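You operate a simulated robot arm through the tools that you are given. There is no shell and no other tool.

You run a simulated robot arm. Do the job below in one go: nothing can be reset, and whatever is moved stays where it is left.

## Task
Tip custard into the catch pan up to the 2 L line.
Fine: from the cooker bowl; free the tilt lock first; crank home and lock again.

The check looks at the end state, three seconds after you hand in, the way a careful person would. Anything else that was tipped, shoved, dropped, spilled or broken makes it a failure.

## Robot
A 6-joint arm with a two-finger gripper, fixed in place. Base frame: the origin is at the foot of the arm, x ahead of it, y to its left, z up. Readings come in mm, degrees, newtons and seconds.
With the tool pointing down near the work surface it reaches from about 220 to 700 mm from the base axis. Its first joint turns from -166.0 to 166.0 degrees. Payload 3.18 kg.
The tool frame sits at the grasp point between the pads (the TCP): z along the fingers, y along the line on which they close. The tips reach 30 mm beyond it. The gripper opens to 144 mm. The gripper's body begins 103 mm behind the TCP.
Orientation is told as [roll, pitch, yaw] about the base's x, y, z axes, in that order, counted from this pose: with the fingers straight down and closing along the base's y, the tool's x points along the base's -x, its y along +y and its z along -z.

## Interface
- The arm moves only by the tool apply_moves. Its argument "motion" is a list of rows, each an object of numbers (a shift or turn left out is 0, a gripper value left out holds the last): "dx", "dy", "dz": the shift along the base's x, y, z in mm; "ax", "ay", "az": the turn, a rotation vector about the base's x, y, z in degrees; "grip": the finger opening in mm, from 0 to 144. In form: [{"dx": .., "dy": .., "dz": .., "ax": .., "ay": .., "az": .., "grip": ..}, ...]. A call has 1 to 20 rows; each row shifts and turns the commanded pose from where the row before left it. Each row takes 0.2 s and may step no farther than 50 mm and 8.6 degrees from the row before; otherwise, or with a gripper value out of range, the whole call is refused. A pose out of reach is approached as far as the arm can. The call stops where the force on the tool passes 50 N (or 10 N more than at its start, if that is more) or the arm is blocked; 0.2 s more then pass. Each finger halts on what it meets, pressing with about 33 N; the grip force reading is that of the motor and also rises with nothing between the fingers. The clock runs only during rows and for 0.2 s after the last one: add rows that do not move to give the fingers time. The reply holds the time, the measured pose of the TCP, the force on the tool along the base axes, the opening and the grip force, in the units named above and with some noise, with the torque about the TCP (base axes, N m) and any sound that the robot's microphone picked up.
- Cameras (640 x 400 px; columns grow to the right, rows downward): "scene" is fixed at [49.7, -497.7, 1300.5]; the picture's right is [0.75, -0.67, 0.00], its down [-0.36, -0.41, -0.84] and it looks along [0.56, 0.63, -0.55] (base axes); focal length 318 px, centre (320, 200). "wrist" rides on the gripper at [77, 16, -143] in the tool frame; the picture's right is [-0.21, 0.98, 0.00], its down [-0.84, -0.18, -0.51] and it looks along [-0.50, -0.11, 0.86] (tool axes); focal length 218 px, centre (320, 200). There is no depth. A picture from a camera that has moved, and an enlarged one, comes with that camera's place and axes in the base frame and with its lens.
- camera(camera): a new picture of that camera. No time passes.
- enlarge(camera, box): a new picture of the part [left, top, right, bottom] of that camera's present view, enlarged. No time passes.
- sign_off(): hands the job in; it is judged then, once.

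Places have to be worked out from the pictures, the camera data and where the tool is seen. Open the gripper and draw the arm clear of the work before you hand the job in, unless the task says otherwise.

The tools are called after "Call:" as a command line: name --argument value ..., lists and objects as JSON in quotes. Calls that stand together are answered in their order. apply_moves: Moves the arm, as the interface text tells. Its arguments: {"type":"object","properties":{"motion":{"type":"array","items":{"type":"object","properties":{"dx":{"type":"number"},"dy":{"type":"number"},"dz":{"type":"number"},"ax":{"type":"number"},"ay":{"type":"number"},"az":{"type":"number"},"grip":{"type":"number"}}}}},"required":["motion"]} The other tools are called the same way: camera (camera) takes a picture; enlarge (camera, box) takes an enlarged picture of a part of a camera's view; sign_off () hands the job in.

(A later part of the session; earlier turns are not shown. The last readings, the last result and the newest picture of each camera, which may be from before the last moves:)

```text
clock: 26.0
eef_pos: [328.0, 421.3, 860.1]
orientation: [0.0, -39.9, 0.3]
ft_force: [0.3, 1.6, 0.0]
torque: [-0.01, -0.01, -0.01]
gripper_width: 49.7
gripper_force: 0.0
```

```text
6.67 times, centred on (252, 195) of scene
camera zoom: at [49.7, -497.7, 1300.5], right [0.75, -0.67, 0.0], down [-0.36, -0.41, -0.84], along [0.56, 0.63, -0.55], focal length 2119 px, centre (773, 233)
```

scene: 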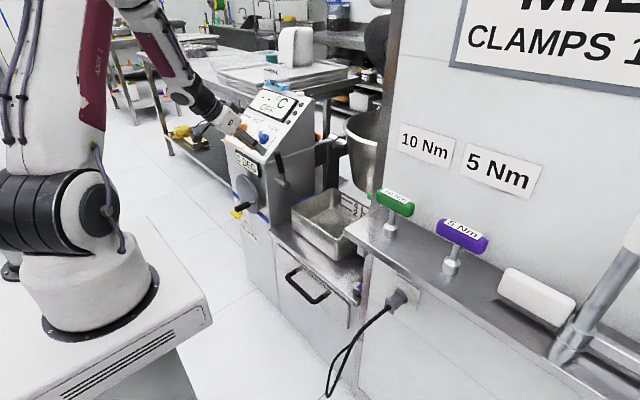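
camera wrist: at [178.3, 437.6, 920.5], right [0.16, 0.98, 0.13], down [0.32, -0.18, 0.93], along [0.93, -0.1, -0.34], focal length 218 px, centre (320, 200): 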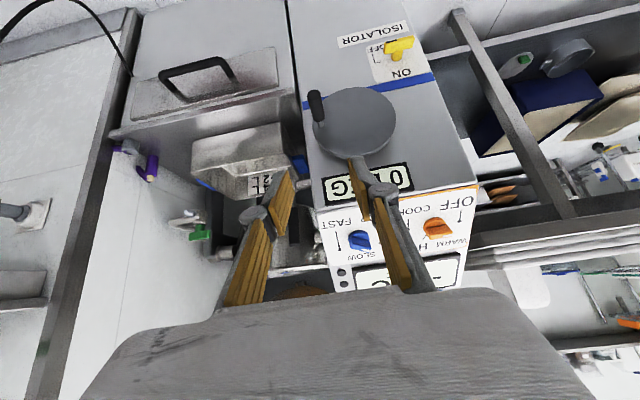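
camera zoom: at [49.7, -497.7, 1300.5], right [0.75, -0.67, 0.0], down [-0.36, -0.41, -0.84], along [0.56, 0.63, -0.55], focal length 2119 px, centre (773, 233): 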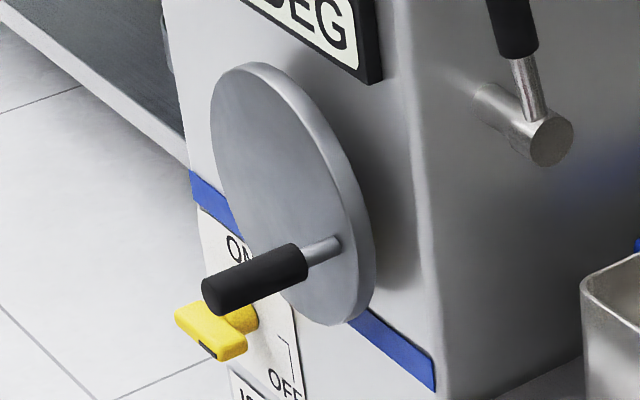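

The knob's black grip runs along x from 456 to 512 at y≈423, z≈635, on the wheel face at x≈533. The wheel centre is about (482, 640) in y,z and the crank radius about 60 mm. I'll pitch the tool to -55° and first check reach at the far left of the crank circle, where there is nothing to touch.

Call:
apply_moves --motion '[{"dx": 18, "dy": 21, "dz": -26, "ay": -7.5}, {"dx": 18, "dy": 21, "dz": -26, "ay": -7.5}, {"dx": 18, "dy": 21, "dz": -26}, {"dx": 18, "dy": 21, "dz": -26}, {"dx": 18, "dy": 21, "dz": -26}, {"dx": 18, "dy": 21, "dz": -26}, {"dx": 0}]'

Call:
camera --camera "scene"

Call:
camera --camera "wrist"

```text
clock: 27.6
eef_pos: [438.2, 547.8, 704.9]
orientation: [-0.1, -54.9, 0.3]
ft_force: [-0.3, 0.4, -0.1]
torque: [0.01, 0.01, 0.02]
gripper_width: 50.0
gripper_force: 0.0
```

```text
taken
```

scene: 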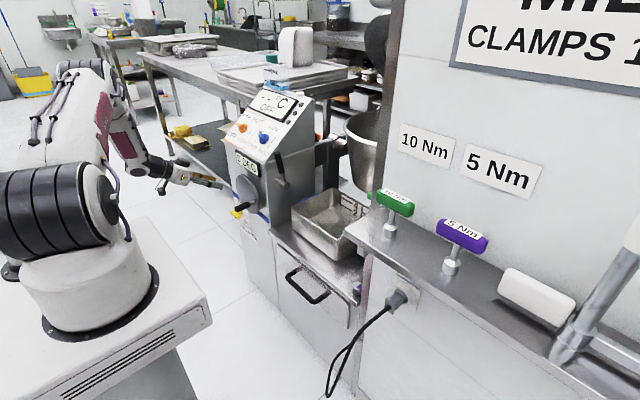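

```text
taken
camera wrist: at [278.5, 563.4, 724.4], right [0.12, 0.98, 0.17], down [0.07, -0.18, 0.98], along [0.99, -0.1, -0.09], focal length 218 px, centre (320, 200)
```

wrist: 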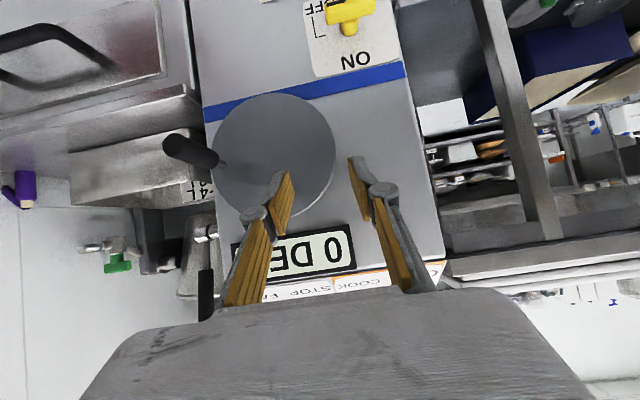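

Good clear view: the wheel centre works out to (y≈487, z≈637), agreeing with the last picture. I'll step in to the leftmost point of the circle to confirm reach, still clear of the knob.

Call:
apply_moves --motion '[{"dx": 15, "dz": -22}, {"dx": 15, "dz": -22}, {"dx": 14, "dz": -22}, {"dx": 0}]'

Call:
camera --camera "wrist"

```text
clock: 28.6
eef_pos: [482.2, 545.9, 638.1]
orientation: [-0.3, -54.9, 0.3]
ft_force: [-0.3, 0.9, 0.2]
torque: [0.01, 0.01, 0.03]
gripper_width: 49.8
gripper_force: 0.0
```

```text
taken
camera wrist: at [322.8, 561.8, 656.8], right [0.12, 0.98, 0.17], down [0.07, -0.18, 0.98], along [0.99, -0.1, -0.09], focal length 218 px, centre (320, 200)
```

wrist: 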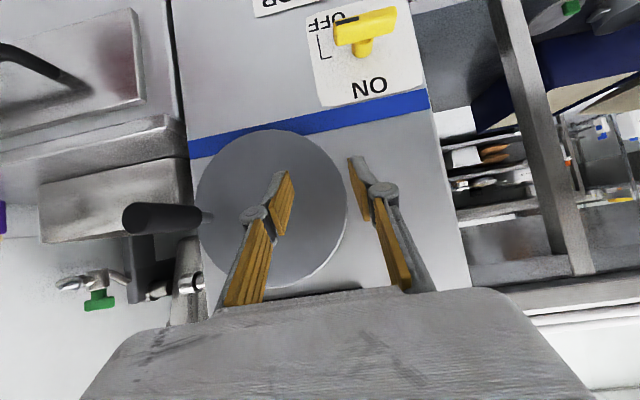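

Reach is fine at the far left. I'll back out in -x, slide across to y=423, and line up in front of the knob.

Call:
apply_moves --motion '[{"dx": -42}, {"dx": -42}, {"dy": -41}, {"dy": -41}, {"dy": -41}, {"dx": 0}]'

Call:
camera --camera "wrist"

Call:
enlarge --camera "scene" --box '[190, 145, 290, 225]'

```text
clock: 30.0
eef_pos: [401.3, 430.3, 638.8]
orientation: [-1.1, -54.8, 0.8]
ft_force: [-0.2, 0.0, -0.2]
torque: [0.04, -0.01, -0.01]
gripper_width: 50.0
gripper_force: 0.1
out of reach, approached as far as the arm can: row 5
```

```text
taken
camera wrist: at [240.9, 446.6, 658.7], right [0.12, 0.98, 0.16], down [0.07, -0.17, 0.98], along [0.99, -0.11, -0.09], focal length 218 px, centre (320, 200)
```

wrist: 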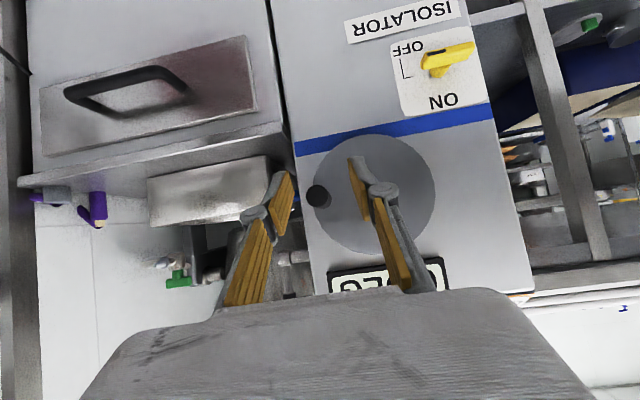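

```text
5.00 times, centred on (240, 185) of scene
camera zoom: at [49.7, -497.7, 1300.5], right [0.75, -0.67, 0.0], down [-0.36, -0.41, -0.84], along [0.56, 0.63, -0.55], focal length 1589 px, centre (720, 275)
```

zoom: 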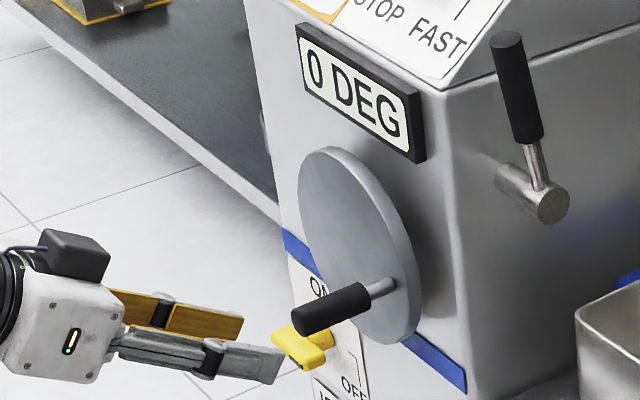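

The inner reach limit cost about 7 mm in y here, but moving forward should recover it. The knob end is at (456, 422, 635), between the fingers, so I'll advance halfway and check.

Call:
apply_moves --motion '[{"dx": 20, "dz": -1}, {"dx": 20, "dz": -1}, {"dx": 0}]'

Call:
camera --camera "wrist"

```text
clock: 30.8
eef_pos: [441.9, 430.8, 637.3]
orientation: [-0.3, -55.0, 0.3]
ft_force: [-0.4, -0.6, -0.4]
torque: [0.03, 0.02, 0.02]
gripper_width: 49.9
gripper_force: 0.0
```

```text
taken
camera wrist: at [281.0, 447.7, 655.9], right [0.12, 0.98, 0.17], down [0.07, -0.18, 0.98], along [0.99, -0.1, -0.09], focal length 218 px, centre (320, 200)
```

wrist: 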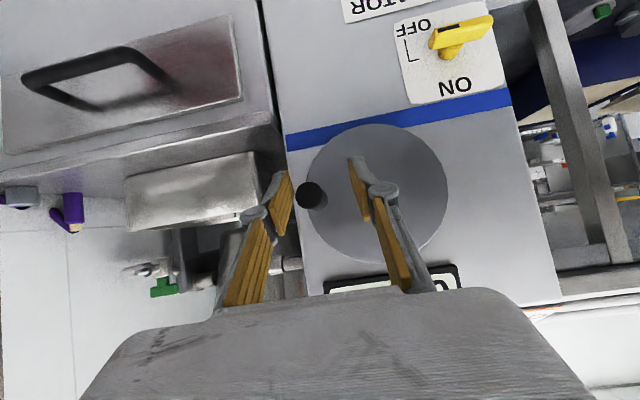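

y is still 430.8, so I'll shift -8 mm to centre on the knob and then advance 42 mm over it.

Call:
apply_moves --motion '[{"dy": -8, "dz": -1}, {"dx": 14}, {"dx": 14}, {"dx": 13}, {"dx": 0}]'

Call:
camera --camera "wrist"

Call:
enlarge --camera "scene" --box '[190, 145, 290, 225]'

```text
clock: 32.0
eef_pos: [483.0, 426.4, 637.1]
orientation: [-0.2, -54.8, 0.4]
ft_force: [-0.6, -0.8, -0.4]
torque: [-0.01, 0.01, -0.01]
gripper_width: 50.0
gripper_force: 0.0
```

```text
taken
camera wrist: at [321.7, 442.2, 657.0], right [0.12, 0.98, 0.17], down [0.07, -0.18, 0.98], along [0.99, -0.1, -0.09], focal length 218 px, centre (320, 200)
```

wrist: 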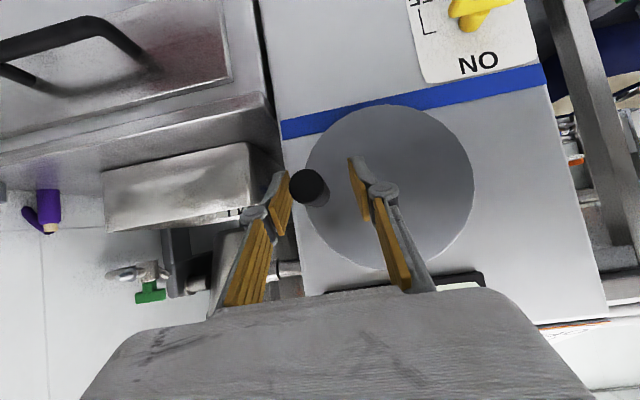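

```text
5.00 times, centred on (240, 185) of scene
camera zoom: at [49.7, -497.7, 1300.5], right [0.75, -0.67, 0.0], down [-0.36, -0.41, -0.84], along [0.56, 0.63, -0.55], focal length 1589 px, centre (720, 275)
```

zoom: 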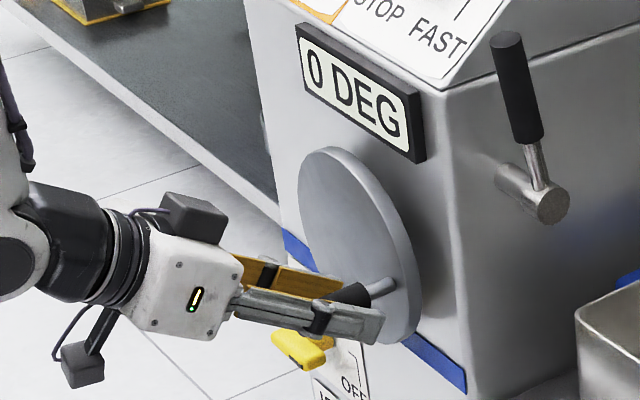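

The knob is at y≈422.6, so I'll shift 3.5 mm more and close on it.

Call:
apply_moves --motion '[{"dy": -3.5, "dz": -1}, {"dx": 0, "grip": 14}, {"dx": 0}, {"dx": 0}]'

Call:
enlarge --camera "scene" --box '[220, 145, 320, 225]'

```text
clock: 33.0
eef_pos: [483.0, 421.7, 636.6]
orientation: [-0.3, -55.0, 0.4]
ft_force: [4.0, -20.9, -1.3]
torque: [-0.01, -0.17, -0.57]
gripper_width: 21.7
gripper_force: 45.1
```

```text
5.00 times, centred on (270, 185) of scene
camera zoom: at [49.7, -497.7, 1300.5], right [0.75, -0.67, 0.0], down [-0.36, -0.41, -0.84], along [0.56, 0.63, -0.55], focal length 1589 px, centre (570, 275)
```

zoom: 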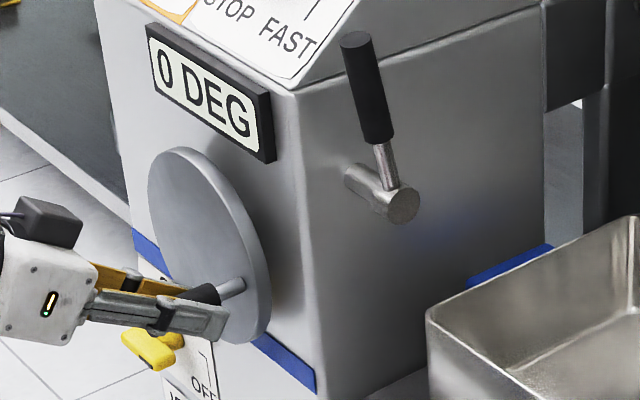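

Gripped at 21.7 mm. I'll relieve the side force by about 2 mm and then gently try moving the knob upward a few millimetres.

Call:
apply_moves --motion '[{"dy": -2}, {"dz": 2}, {"dz": 2}, {"dz": 2}, {"dx": 0}]'

Call:
enlarge --camera "scene" --box '[220, 145, 320, 225]'

```text
clock: 34.2
eef_pos: [482.4, 420.3, 642.9]
orientation: [-0.2, -54.7, 0.6]
ft_force: [-8.6, -5.7, -19.2]
torque: [-0.06, 0.55, -0.16]
gripper_width: 21.7
gripper_force: 44.7
```

```text
5.00 times, centred on (270, 185) of scene
camera zoom: at [49.7, -497.7, 1300.5], right [0.75, -0.67, 0.0], down [-0.36, -0.41, -0.84], along [0.56, 0.63, -0.55], focal length 1589 px, centre (570, 275)
```

zoom: 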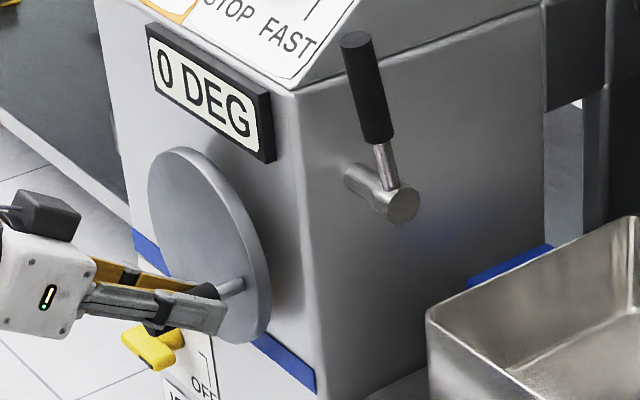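

The fingers slid up 6 mm at about 19 N, but the knob's stem did not move, so upward is blocked. I'll go back and gently try downward.

Call:
apply_moves --motion '[{"dz": -3}, {"dz": -3}, {"dz": -2}, {"dz": -2}, {"dz": -2}, {"dx": 0}]'

Call:
enlarge --camera "scene" --box '[220, 145, 320, 225]'

```text
clock: 35.6
eef_pos: [483.6, 422.3, 630.6]
orientation: [-0.2, -54.8, 0.4]
ft_force: [-28.6, -2.4, 0.7]
torque: [0.01, 0.5, -0.08]
gripper_width: 21.7
gripper_force: 44.7
```

```text
5.00 times, centred on (270, 185) of scene
camera zoom: at [49.7, -497.7, 1300.5], right [0.75, -0.67, 0.0], down [-0.36, -0.41, -0.84], along [0.56, 0.63, -0.55], focal length 1589 px, centre (570, 275)
```

zoom: 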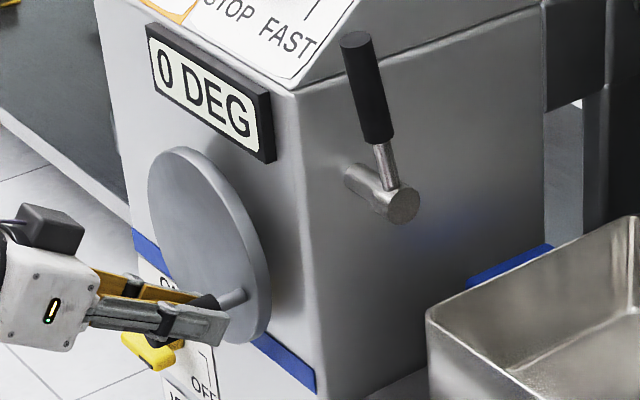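

Downward turns the crank: the stem moved with the fingers. I'll follow the circle about (485.8, 637.8) with radius 63.5 mm clockwise, easing the axial drag by 2 mm, and watch the readout.

Call:
apply_moves --motion '[{"dx": -1, "dy": 1.1, "dz": -6.5}, {"dx": -1, "dy": 1.8, "dz": -6.4}, {"dy": 2.4, "dz": -6.2}, {"dy": 3.1, "dz": -5.9}, {"dy": 3.7, "dz": -5.6}, {"dx": 0}]'

Call:
enlarge --camera "scene" --box '[220, 145, 320, 225]'

```text
clock: 37.0
eef_pos: [483.0, 434.9, 601.0]
orientation: [0.2, -55.2, 0.1]
ft_force: [15.1, 8.3, 9.2]
torque: [0.06, 0.37, 0.14]
gripper_width: 22.0
gripper_force: 45.0
```

```text
5.00 times, centred on (270, 185) of scene
camera zoom: at [49.7, -497.7, 1300.5], right [0.75, -0.67, 0.0], down [-0.36, -0.41, -0.84], along [0.56, 0.63, -0.55], focal length 1589 px, centre (570, 275)
```

zoom: 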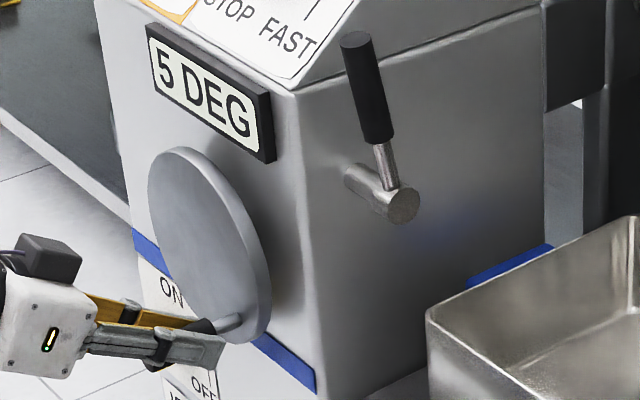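

The readout shows 5 DEG after about 34° of crank, so the lock is free and this is the pouring direction. I'll continue in modest steps and watch the pan.

Call:
apply_moves --motion '[{"dx": 0.7, "dy": 4.2, "dz": -5.2}, {"dy": 4.7, "dz": -4.7}, {"dy": 5.2, "dz": -4.2}, {"dy": 5.6, "dz": -3.6}, {"dy": 5.9, "dz": -3.0}, {"dx": 0}]'

Call:
enlarge --camera "scene" --box '[220, 130, 400, 270]'

Call:
camera --camera "wrist"

```text
clock: 38.4
eef_pos: [481.5, 459.8, 582.4]
orientation: [0.1, -55.4, 0.1]
ft_force: [18.4, 7.6, 20.7]
torque: [0.02, -0.97, 0.1]
gripper_width: 21.9
gripper_force: 45.1
```

```text
2.86 times, centred on (310, 200) of scene
camera zoom: at [49.7, -497.7, 1300.5], right [0.75, -0.67, 0.0], down [-0.36, -0.41, -0.84], along [0.56, 0.63, -0.55], focal length 908 px, centre (349, 200)
```

zoom: 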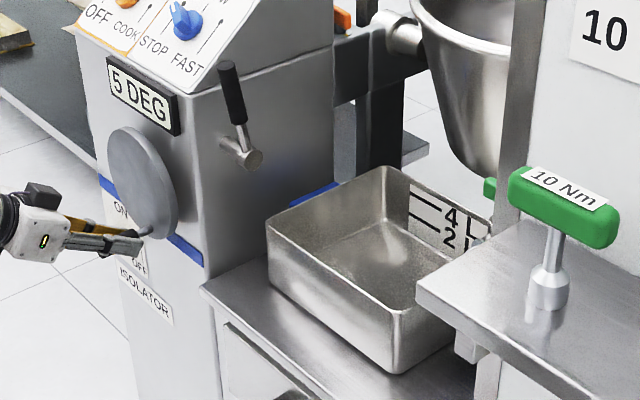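

```text
taken
camera wrist: at [321.8, 475.5, 600.4], right [0.12, 0.98, 0.17], down [0.06, -0.18, 0.98], along [0.99, -0.1, -0.08], focal length 218 px, centre (320, 200)
```

wrist: 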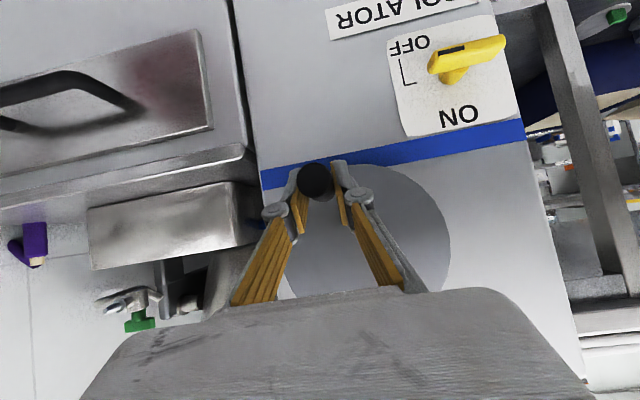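

The knob is following: it measures at α≈68°, and the readout seems to step in 5° units. Force shows I'm pressing about 2 mm too low, so I'll correct and go on through the bottom of the circle.

Call:
apply_moves --motion '[{"dx": 0.5, "dy": 6.2, "dz": -0.6}, {"dy": 6.4, "dz": -1.0}, {"dy": 6.6, "dz": -0.8}, {"dy": 6.6, "dz": -0.3}, {"dy": 6.6, "dz": 0.4}, {"dx": 0}]'

Call:
enlarge --camera "scene" --box '[220, 130, 400, 270]'

Call:
camera --camera "wrist"

```text
clock: 39.8
eef_pos: [482.4, 489.3, 576.8]
orientation: [-0.3, -54.8, 0.4]
ft_force: [-4.9, -3.1, 10.5]
torque: [0.02, -1.43, -0.16]
gripper_width: 21.7
gripper_force: 45.7
```

```text
2.86 times, centred on (310, 200) of scene
camera zoom: at [49.7, -497.7, 1300.5], right [0.75, -0.67, 0.0], down [-0.36, -0.41, -0.84], along [0.56, 0.63, -0.55], focal length 908 px, centre (349, 200)
```

zoom: 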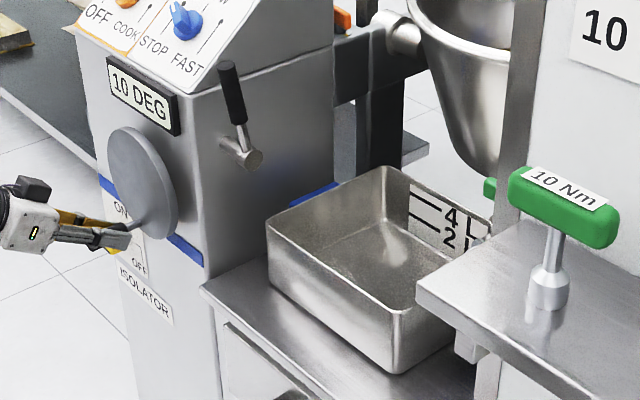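

```text
taken
camera wrist: at [321.9, 506.0, 596.5], right [0.12, 0.98, 0.17], down [0.07, -0.18, 0.98], along [0.99, -0.1, -0.09], focal length 218 px, centre (320, 200)
```

wrist: 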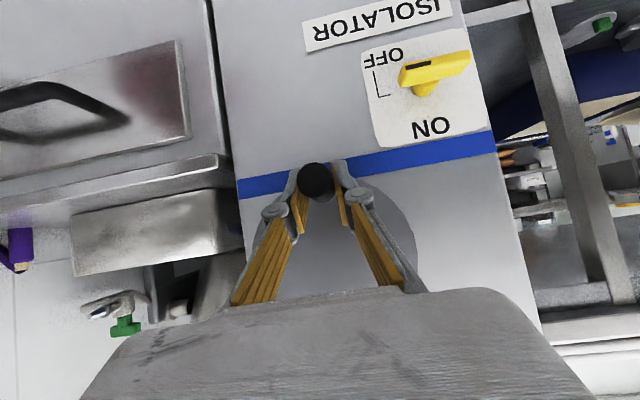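

The readout is at 10 DEG and the bowl is visibly tipping forward. I'll continue up the left side.

Call:
apply_moves --motion '[{"dy": 6.6, "dz": 0.9}, {"dy": 6.4, "dz": 1.6}, {"dy": 6.2, "dz": 2.3}, {"dy": 6.0, "dz": 2.9}, {"dy": 5.7, "dz": 3.5}, {"dx": 0}]'

Call:
enlarge --camera "scene" --box '[220, 130, 400, 270]'

Call:
camera --camera "wrist"

```text
clock: 41.2
eef_pos: [481.6, 522.3, 589.0]
orientation: [-0.1, -54.8, 0.3]
ft_force: [-11.7, -5.8, 4.6]
torque: [-0.08, 1.02, -0.31]
gripper_width: 21.6
gripper_force: 44.9
```

```text
2.86 times, centred on (310, 200) of scene
camera zoom: at [49.7, -497.7, 1300.5], right [0.75, -0.67, 0.0], down [-0.36, -0.41, -0.84], along [0.56, 0.63, -0.55], focal length 908 px, centre (349, 200)
```

zoom: 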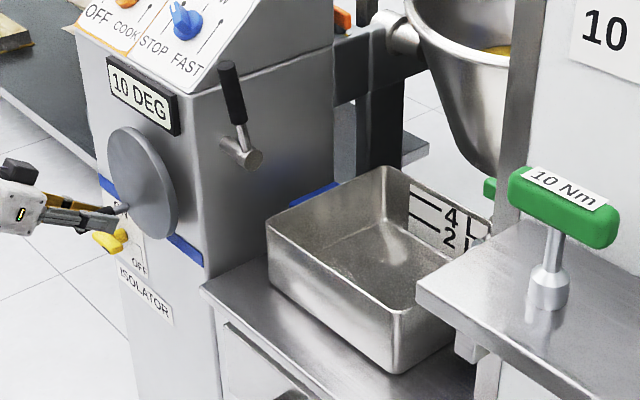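

```text
taken
camera wrist: at [322.0, 538.0, 608.0], right [0.12, 0.98, 0.17], down [0.07, -0.18, 0.98], along [0.99, -0.1, -0.09], focal length 218 px, centre (320, 200)
```

wrist: 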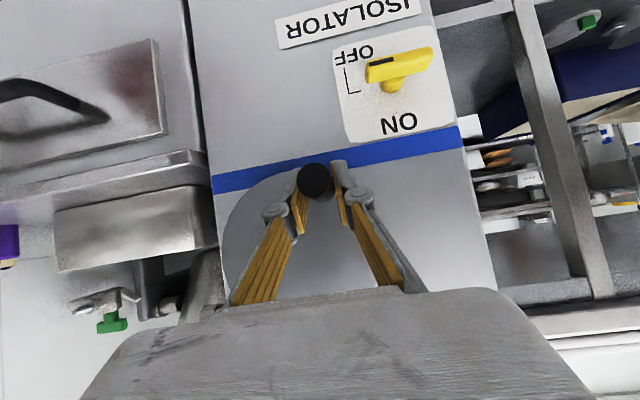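

Custard is now visible inside the tipping bowl, and the knob measures at α≈125°. I'll continue up the left side.

Call:
apply_moves --motion '[{"dy": 5.4, "dz": 4.2}, {"dy": 4.9, "dz": 4.7}, {"dy": 4.4, "dz": 5.2}, {"dy": 3.8, "dz": 5.6}, {"dy": 3.2, "dz": 6.0}, {"dy": 2.5, "dz": 6.3}, {"dx": 0}]'

Call:
enlarge --camera "scene" --box '[220, 130, 400, 270]'

Call:
camera --camera "wrist"

```text
clock: 42.8
eef_pos: [482.7, 546.7, 620.9]
orientation: [-0.4, -54.9, 0.6]
ft_force: [-15.2, -13.6, 2.8]
torque: [-0.08, -1.16, -0.41]
gripper_width: 21.7
gripper_force: 45.2
```

```text
2.86 times, centred on (310, 200) of scene
camera zoom: at [49.7, -497.7, 1300.5], right [0.75, -0.67, 0.0], down [-0.36, -0.41, -0.84], along [0.56, 0.63, -0.55], focal length 908 px, centre (349, 200)
```

zoom: 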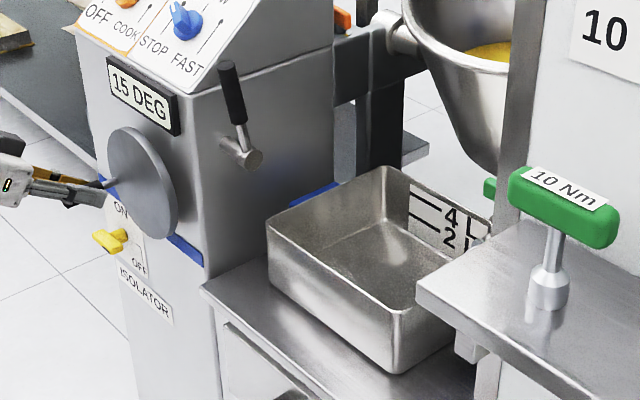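

```text
taken
camera wrist: at [322.0, 561.7, 639.9], right [0.12, 0.98, 0.17], down [0.07, -0.18, 0.98], along [0.99, -0.1, -0.09], focal length 218 px, centre (320, 200)
```

wrist: 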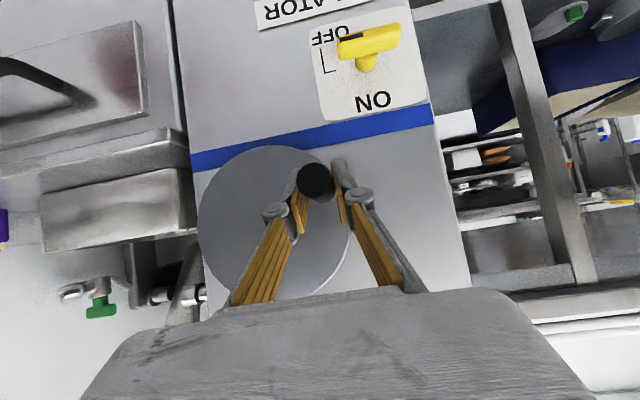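

The readout is at 15 DEG with the knob at α≈160°, so roughly 0.1° of tilt per degree of crank. I'll continue over the left side towards the top.

Call:
apply_moves --motion '[{"dx": -0.5, "dy": 1.6, "dz": 6.5}, {"dy": 0.9, "dz": 6.7}, {"dy": 0.3, "dz": 6.8}, {"dy": -0.3, "dz": 6.8}, {"dy": -1.0, "dz": 6.7}, {"dy": -1.7, "dz": 6.6}, {"dx": 0}]'

Call:
enlarge --camera "scene" --box '[220, 130, 400, 270]'

Call:
camera --camera "wrist"

```text
clock: 44.4
eef_pos: [482.8, 546.0, 660.5]
orientation: [-0.2, -54.9, 0.4]
ft_force: [-10.0, -3.8, -4.9]
torque: [0.03, 1.43, -0.09]
gripper_width: 21.3
gripper_force: 45.3
```

```text
2.86 times, centred on (310, 200) of scene
camera zoom: at [49.7, -497.7, 1300.5], right [0.75, -0.67, 0.0], down [-0.36, -0.41, -0.84], along [0.56, 0.63, -0.55], focal length 908 px, centre (349, 200)
```

zoom: 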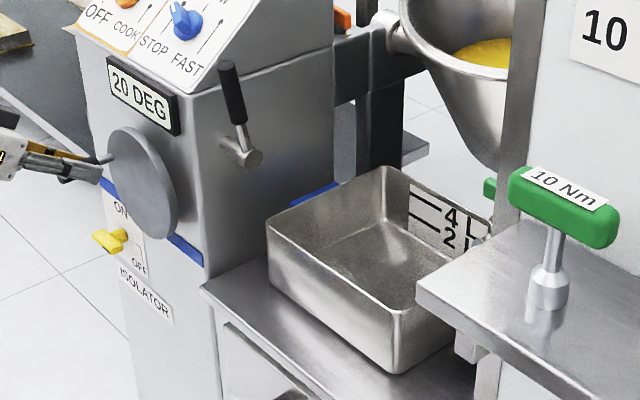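

```text
taken
camera wrist: at [322.0, 561.5, 679.5], right [0.12, 0.98, 0.17], down [0.07, -0.18, 0.98], along [0.99, -0.1, -0.09], focal length 218 px, centre (320, 200)
```

wrist: 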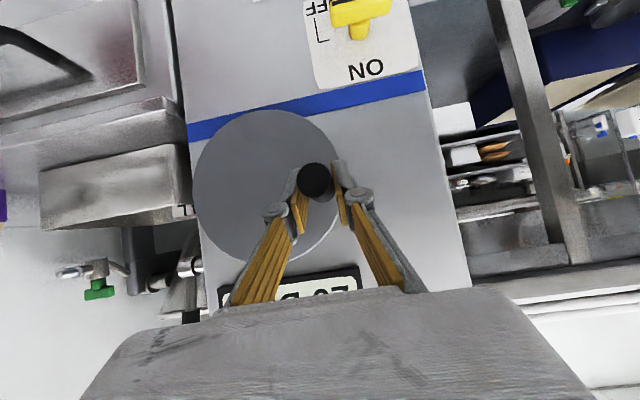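

20 DEG at α≈196°. I'll continue over the upper left.

Call:
apply_moves --motion '[{"dy": -2.3, "dz": 6.4}, {"dy": -3.0, "dz": 6.1}, {"dy": -3.6, "dz": 5.8}, {"dy": -4.2, "dz": 5.4}, {"dy": -4.7, "dz": 4.9}, {"dy": -5.2, "dz": 4.4}, {"dx": 0}]'

Call:
enlarge --camera "scene" --box '[220, 130, 400, 270]'

Call:
camera --camera "wrist"

```text
clock: 46.0
eef_pos: [482.4, 521.2, 693.2]
orientation: [-0.4, -54.9, 0.3]
ft_force: [11.4, -8.2, -13.7]
torque: [-0.04, -0.21, -0.16]
gripper_width: 21.7
gripper_force: 44.9
```

```text
2.86 times, centred on (310, 200) of scene
camera zoom: at [49.7, -497.7, 1300.5], right [0.75, -0.67, 0.0], down [-0.36, -0.41, -0.84], along [0.56, 0.63, -0.55], focal length 908 px, centre (349, 200)
```

zoom: 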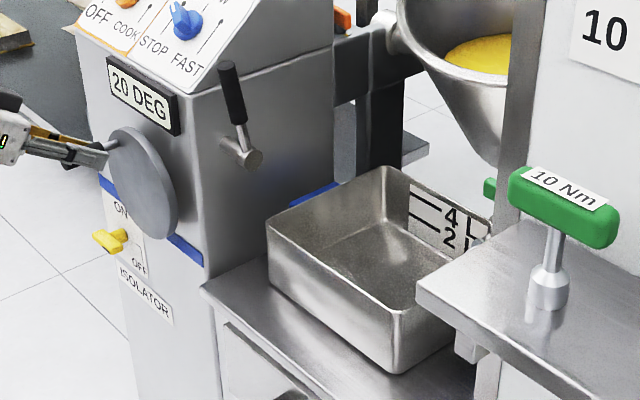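

```text
taken
camera wrist: at [322.1, 538.2, 712.2], right [0.12, 0.98, 0.17], down [0.07, -0.18, 0.98], along [0.99, -0.1, -0.09], focal length 218 px, centre (320, 200)
```

wrist: 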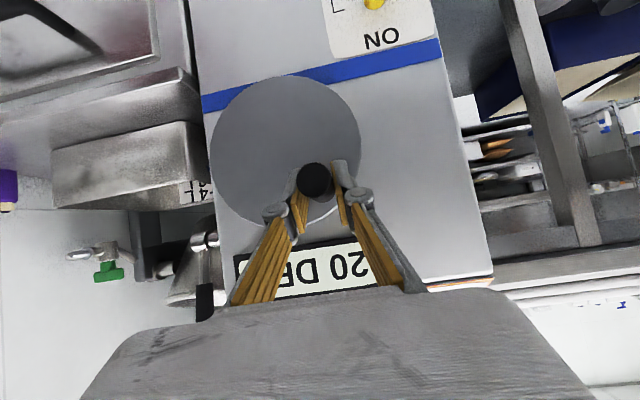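

Still 20 DEG at α≈233°. I'll continue across the top of the circle.

Call:
apply_moves --motion '[{"dx": -0.4, "dy": -5.6, "dz": 3.6}, {"dy": -6.0, "dz": 3.0}, {"dy": -6.3, "dz": 2.4}, {"dy": -6.5, "dz": 1.8}, {"dy": -6.7, "dz": 1.2}, {"dy": -6.8, "dz": 0.5}, {"dx": 0}]'

Call:
enlarge --camera "scene" --box '[220, 130, 400, 270]'

Call:
camera --camera "wrist"

```text
clock: 47.6
eef_pos: [480.9, 486.1, 705.7]
orientation: [0.0, -55.0, 0.4]
ft_force: [7.5, 0.4, -14.1]
torque: [0.02, 1.37, 0.06]
gripper_width: 21.7
gripper_force: 44.9
```

```text
2.86 times, centred on (310, 200) of scene
camera zoom: at [49.7, -497.7, 1300.5], right [0.75, -0.67, 0.0], down [-0.36, -0.41, -0.84], along [0.56, 0.63, -0.55], focal length 908 px, centre (349, 200)
```

zoom: 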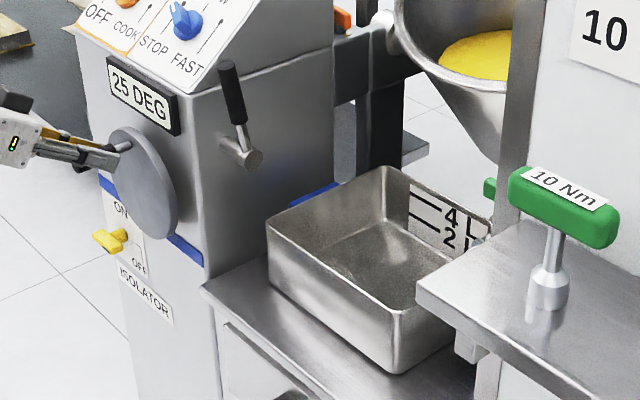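

```text
taken
camera wrist: at [321.0, 501.8, 725.2], right [0.11, 0.98, 0.17], down [0.07, -0.18, 0.98], along [0.99, -0.1, -0.09], focal length 218 px, centre (320, 200)
```

wrist: 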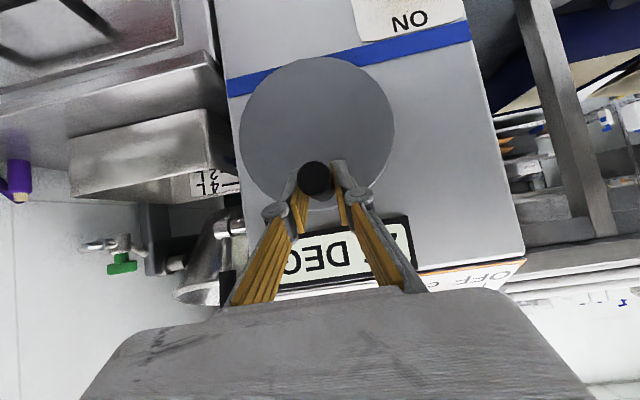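

25 DEG at the top. I'll continue down the right side; the custard is approaching the lip, so I'll keep checking.

Call:
apply_moves --motion '[{"dx": 0.4, "dy": -6.8, "dz": -0.8}, {"dy": -6.7, "dz": -1.2}, {"dy": -6.6, "dz": -1.7}, {"dy": -6.4, "dz": -2.3}, {"dy": -6.1, "dz": -3.0}, {"dx": 0}]'

Call:
enlarge --camera "scene" --box '[220, 130, 400, 270]'

Call:
camera --camera "wrist"

```text
clock: 49.0
eef_pos: [481.8, 452.7, 697.3]
orientation: [-0.3, -55.1, 0.5]
ft_force: [-20.1, -0.1, 4.2]
torque: [0.0, -0.79, 0.08]
gripper_width: 21.5
gripper_force: 44.9
```

```text
2.86 times, centred on (310, 200) of scene
camera zoom: at [49.7, -497.7, 1300.5], right [0.75, -0.67, 0.0], down [-0.36, -0.41, -0.84], along [0.56, 0.63, -0.55], focal length 908 px, centre (349, 200)
```

zoom: 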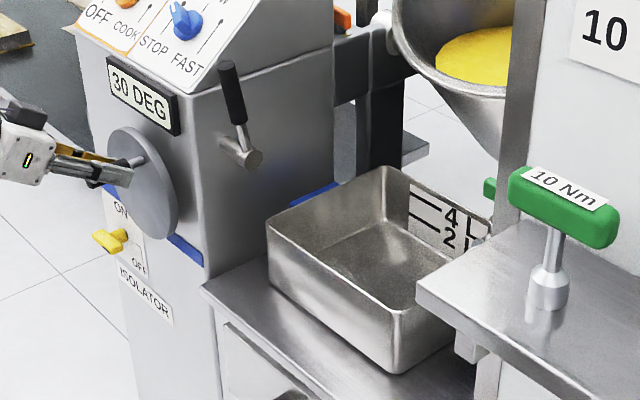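

```text
taken
camera wrist: at [321.0, 468.8, 716.6], right [0.11, 0.98, 0.17], down [0.07, -0.18, 0.98], along [0.99, -0.1, -0.09], focal length 218 px, centre (320, 200)
```

wrist: 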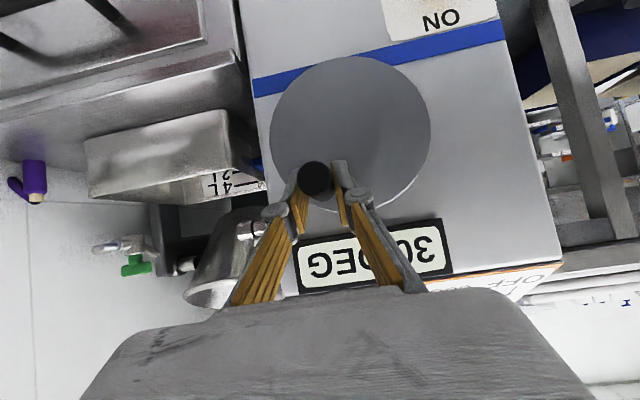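

30 DEG at α≈300°. The custard is close to the rim, so I'll go in smaller steps from here and check the lip and pan each time.

Call:
apply_moves --motion '[{"dx": -0.5, "dy": -5.7, "dz": -3.5}, {"dy": -5.3, "dz": -4.2}, {"dy": -4.8, "dz": -4.8}, {"dx": 0}]'

Call:
enlarge --camera "scene" --box '[310, 130, 400, 270]'

Call:
camera --camera "wrist"

```text
clock: 50.0
eef_pos: [482.0, 436.8, 686.3]
orientation: [-0.2, -54.9, 0.5]
ft_force: [-13.2, 5.0, -2.6]
torque: [0.04, -1.03, 0.15]
gripper_width: 21.6
gripper_force: 45.2
```

```text
2.86 times, centred on (355, 200) of scene
camera zoom: at [49.7, -497.7, 1300.5], right [0.75, -0.67, 0.0], down [-0.36, -0.41, -0.84], along [0.56, 0.63, -0.55], focal length 908 px, centre (220, 200)
```

zoom: 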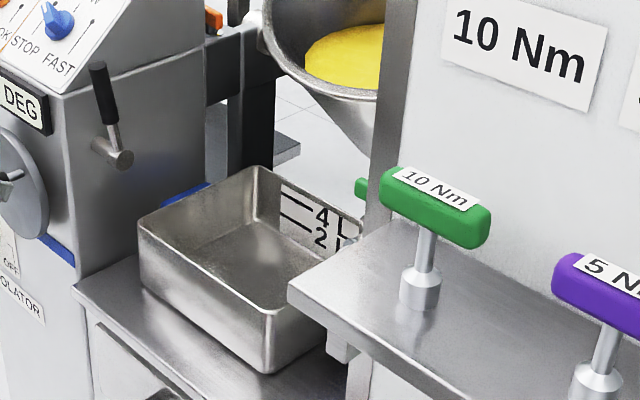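

```text
taken
camera wrist: at [321.1, 452.7, 703.9], right [0.12, 0.98, 0.17], down [0.07, -0.18, 0.98], along [0.99, -0.1, -0.09], focal length 218 px, centre (320, 200)
```

wrist: 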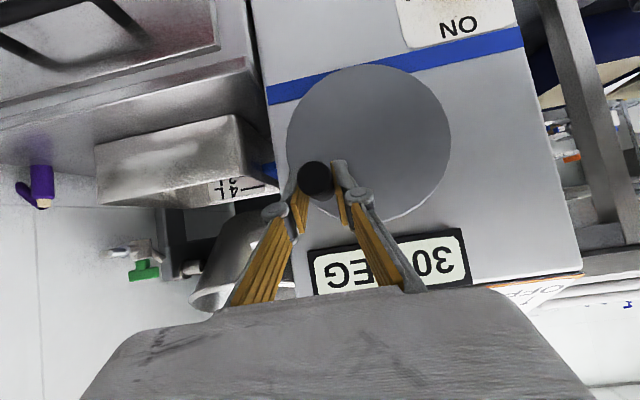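

Still 30 DEG and the pan is empty, with the custard a little below the lip. Another 18° of crank.

Call:
apply_moves --motion '[{"dx": -0.3, "dy": -4.3, "dz": -5.3}, {"dy": -3.7, "dz": -5.7}, {"dy": -3.1, "dz": -6.1}, {"dx": 0}]'

Call:
enlarge --camera "scene" --box '[300, 100, 400, 260]'

Call:
camera --camera "wrist"

```text
clock: 51.0
eef_pos: [482.1, 426.2, 668.9]
orientation: [0.0, -55.0, 0.4]
ft_force: [5.0, 11.3, -4.1]
torque: [0.07, 0.61, 0.37]
gripper_width: 21.8
gripper_force: 45.5
```

```text
2.50 times, centred on (350, 180) of scene
camera zoom: at [49.7, -497.7, 1300.5], right [0.75, -0.67, 0.0], down [-0.36, -0.41, -0.84], along [0.56, 0.63, -0.55], focal length 795 px, centre (245, 250)
```

zoom: 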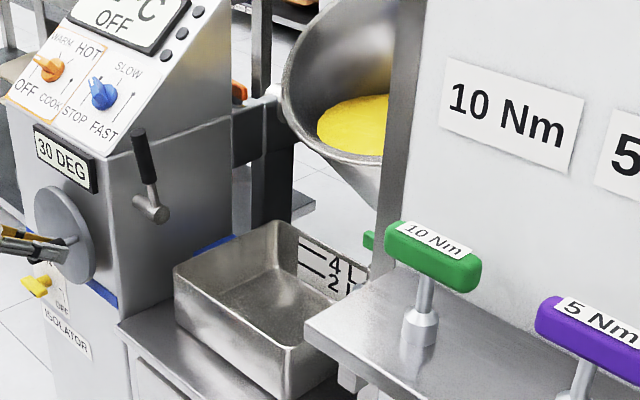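

```text
taken
camera wrist: at [321.0, 441.9, 686.9], right [0.12, 0.98, 0.17], down [0.07, -0.18, 0.98], along [0.99, -0.1, -0.09], focal length 218 px, centre (320, 200)
```

wrist: 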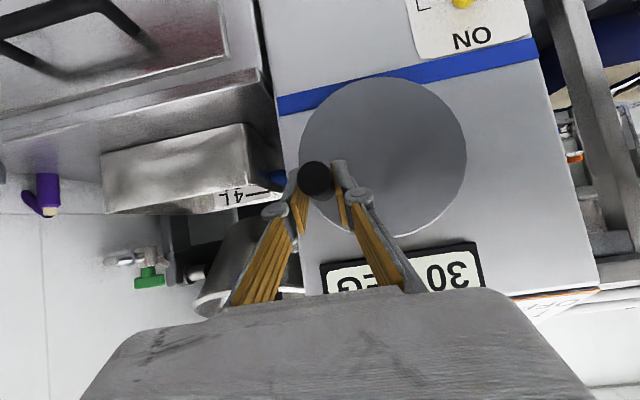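

Still about 30 DEG with the pan dry. Continuing another 18° of crank towards one full turn.

Call:
apply_moves --motion '[{"dy": -1.8, "dz": -6.3}, {"dy": -1.4, "dz": -6.5}, {"dy": -1.0, "dz": -6.7}, {"dx": 0}]'

Call:
enlarge --camera "scene" --box '[300, 100, 400, 260]'

Call:
camera --camera "wrist"

```text
clock: 52.0
eef_pos: [480.7, 421.7, 647.1]
orientation: [-0.2, -55.1, 0.5]
ft_force: [-2.8, 7.8, 0.7]
torque: [0.05, -1.37, 0.2]
gripper_width: 21.8
gripper_force: 44.6
```

```text
2.50 times, centred on (350, 180) of scene
camera zoom: at [49.7, -497.7, 1300.5], right [0.75, -0.67, 0.0], down [-0.36, -0.41, -0.84], along [0.56, 0.63, -0.55], focal length 795 px, centre (245, 250)
```

zoom: 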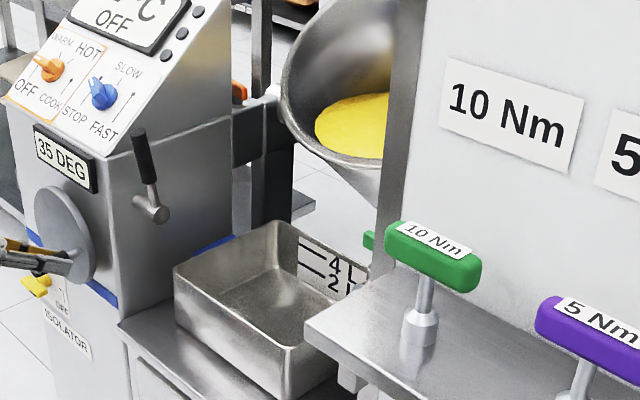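

```text
taken
camera wrist: at [321.0, 436.7, 666.7], right [0.11, 0.98, 0.17], down [0.07, -0.18, 0.98], along [0.99, -0.1, -0.09], focal length 218 px, centre (320, 200)
```

wrist: 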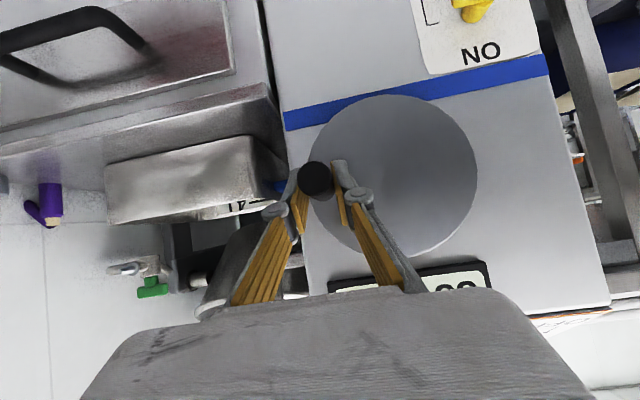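

35 DEG at almost a full turn, and the custard is now right at the rim. I'll use small steps with a pause each time to watch for flow.

Call:
apply_moves --motion '[{"dy": -0.2, "dz": -6.7}, {"dy": 0.4, "dz": -6.7}, {"dx": 0}, {"dx": 0}]'

Call:
enlarge --camera "scene" --box '[300, 100, 400, 260]'

```text
clock: 53.0
eef_pos: [482.1, 420.9, 636.2]
orientation: [-0.1, -55.0, 0.3]
ft_force: [2.9, 6.9, 2.8]
torque: [0.06, -1.09, 0.13]
gripper_width: 21.7
gripper_force: 45.5
```

```text
2.50 times, centred on (350, 180) of scene
camera zoom: at [49.7, -497.7, 1300.5], right [0.75, -0.67, 0.0], down [-0.36, -0.41, -0.84], along [0.56, 0.63, -0.55], focal length 795 px, centre (245, 250)
```

zoom: 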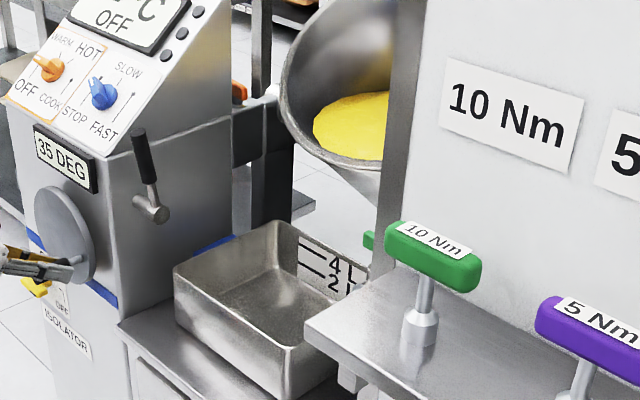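

No flow yet. Two more small steps, then I'll look again.

Call:
apply_moves --motion '[{"dy": 1.3, "dz": -6.7}, {"dy": 1.9, "dz": -6.6}, {"dx": 0}, {"dx": 0}]'

Call:
enlarge --camera "scene" --box '[300, 100, 400, 260]'

Call:
camera --camera "wrist"

```text
clock: 54.0
eef_pos: [481.4, 424.4, 622.1]
orientation: [-0.2, -55.0, 0.3]
ft_force: [6.8, 2.8, 2.1]
torque: [0.05, -0.67, 0.02]
gripper_width: 21.6
gripper_force: 44.6
```

```text
2.50 times, centred on (350, 180) of scene
camera zoom: at [49.7, -497.7, 1300.5], right [0.75, -0.67, 0.0], down [-0.36, -0.41, -0.84], along [0.56, 0.63, -0.55], focal length 795 px, centre (245, 250)
```

zoom: 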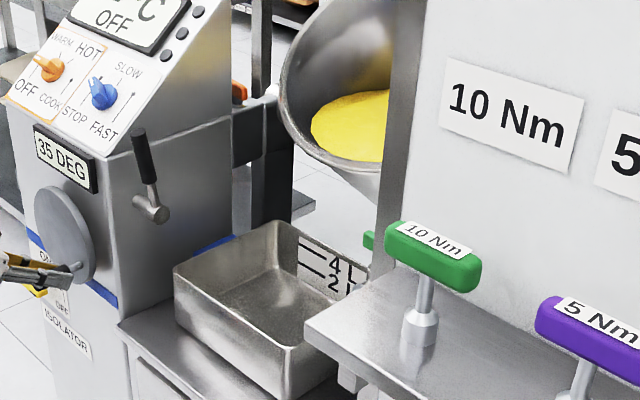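

```text
taken
camera wrist: at [321.0, 440.3, 640.1], right [0.12, 0.98, 0.17], down [0.07, -0.18, 0.98], along [0.99, -0.1, -0.09], focal length 218 px, centre (320, 200)
```

wrist: 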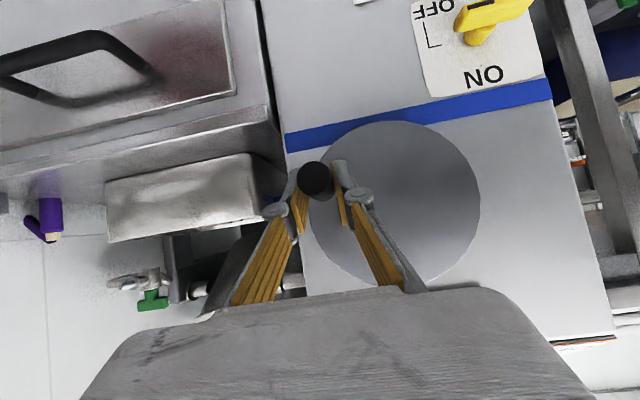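

Still no flow at about 36° of tilt. Continuing with small steps.

Call:
apply_moves --motion '[{"dy": 2.5, "dz": -6.3}, {"dy": 3.1, "dz": -6.0}, {"dx": 0}, {"dx": 0}]'

Call:
enlarge --camera "scene" --box '[300, 100, 400, 260]'

```text
clock: 55.0
eef_pos: [481.5, 430.5, 608.2]
orientation: [-0.2, -54.8, 0.4]
ft_force: [-1.7, -1.2, 1.9]
torque: [0.03, -0.6, -0.17]
gripper_width: 21.8
gripper_force: 44.7
```

```text
2.50 times, centred on (350, 180) of scene
camera zoom: at [49.7, -497.7, 1300.5], right [0.75, -0.67, 0.0], down [-0.36, -0.41, -0.84], along [0.56, 0.63, -0.55], focal length 795 px, centre (245, 250)
```

zoom: 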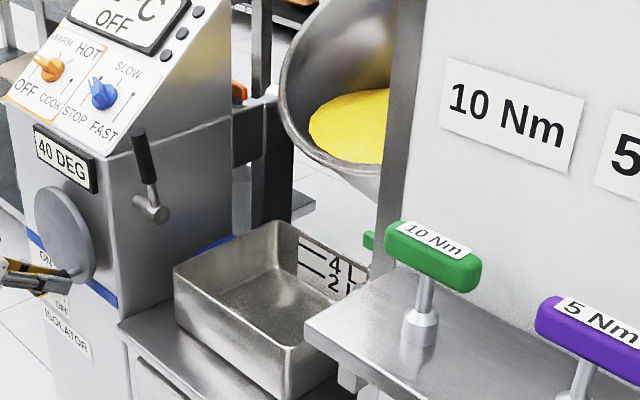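

40 DEG and the pan is still empty. Continuing.

Call:
apply_moves --motion '[{"dy": 3.8, "dz": -5.6}, {"dy": 4.4, "dz": -5.1}, {"dx": 0}, {"dx": 0}]'

Call:
enlarge --camera "scene" --box '[300, 100, 400, 260]'

Call:
camera --camera "wrist"

```text
clock: 56.0
eef_pos: [482.0, 438.1, 597.6]
orientation: [-0.3, -54.8, 0.3]
ft_force: [6.6, -3.4, -2.9]
torque: [0.0, 1.05, -0.14]
gripper_width: 21.6
gripper_force: 44.8
```

```text
2.50 times, centred on (350, 180) of scene
camera zoom: at [49.7, -497.7, 1300.5], right [0.75, -0.67, 0.0], down [-0.36, -0.41, -0.84], along [0.56, 0.63, -0.55], focal length 795 px, centre (245, 250)
```

zoom: 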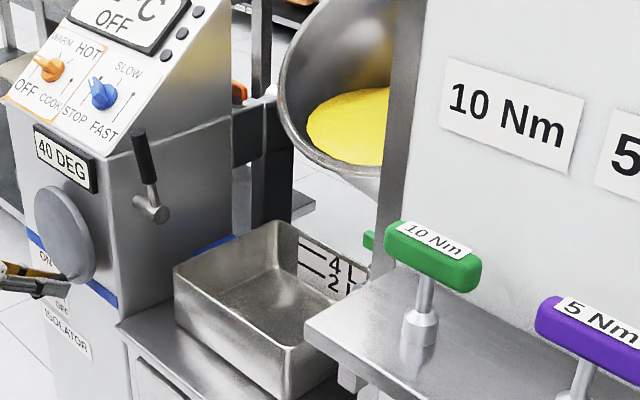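

```text
taken
camera wrist: at [321.1, 454.3, 617.3], right [0.12, 0.98, 0.17], down [0.07, -0.18, 0.98], along [0.99, -0.1, -0.09], focal length 218 px, centre (320, 200)
```

wrist: 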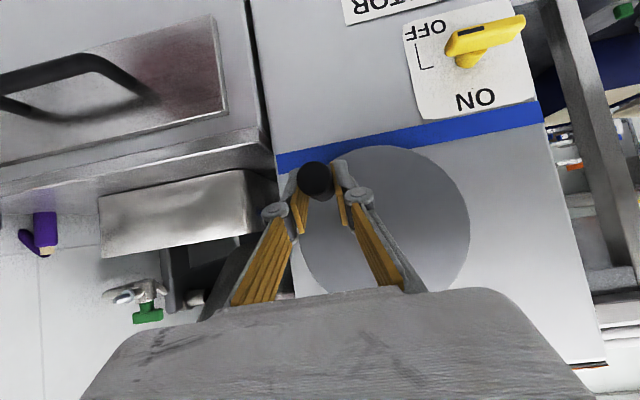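

No flow yet at about 38–40°. Continuing two steps at a time.

Call:
apply_moves --motion '[{"dy": 4.9, "dz": -4.6}, {"dy": 5.4, "dz": -4.1}, {"dx": 0}, {"dx": 0}]'

Call:
enlarge --camera "scene" --box '[300, 100, 400, 260]'

```text
clock: 57.0
eef_pos: [480.5, 449.4, 589.9]
orientation: [-0.3, -55.0, 0.4]
ft_force: [-2.0, -5.0, -6.7]
torque: [-0.04, -1.1, -0.2]
gripper_width: 21.6
gripper_force: 44.8
```

```text
2.50 times, centred on (350, 180) of scene
camera zoom: at [49.7, -497.7, 1300.5], right [0.75, -0.67, 0.0], down [-0.36, -0.41, -0.84], along [0.56, 0.63, -0.55], focal length 795 px, centre (245, 250)
```

zoom: 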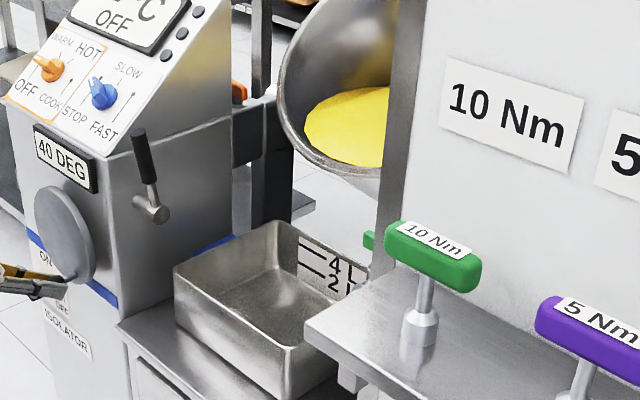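

No flow yet. Two more steps.

Call:
apply_moves --motion '[{"dy": 5.8, "dz": -3.4}, {"dy": 6.2, "dz": -2.7}, {"dx": 0}, {"dx": 0}]'

Call:
enlarge --camera "scene" --box '[300, 100, 400, 260]'

Call:
camera --camera "wrist"

```text
clock: 58.0
eef_pos: [482.5, 461.4, 582.9]
orientation: [-0.2, -55.0, 0.4]
ft_force: [1.1, -2.8, -9.1]
torque: [-0.06, 1.38, -0.14]
gripper_width: 21.8
gripper_force: 45.1
```

```text
2.50 times, centred on (350, 180) of scene
camera zoom: at [49.7, -497.7, 1300.5], right [0.75, -0.67, 0.0], down [-0.36, -0.41, -0.84], along [0.56, 0.63, -0.55], focal length 795 px, centre (245, 250)
```

zoom: 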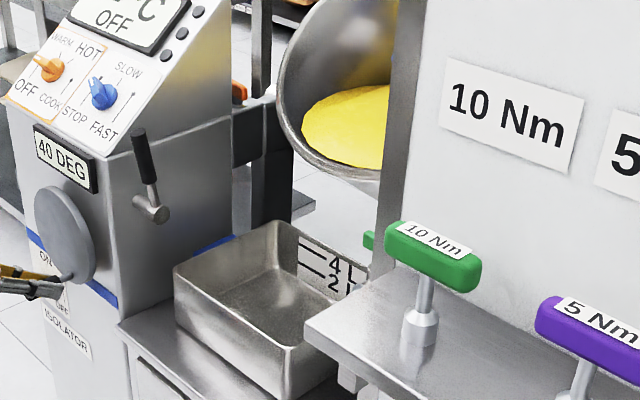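

```text
taken
camera wrist: at [321.1, 477.1, 601.9], right [0.12, 0.98, 0.17], down [0.07, -0.18, 0.98], along [0.99, -0.1, -0.09], focal length 218 px, centre (320, 200)
```

wrist: 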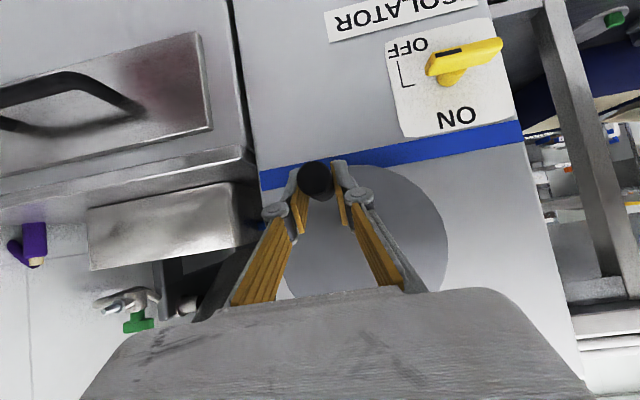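

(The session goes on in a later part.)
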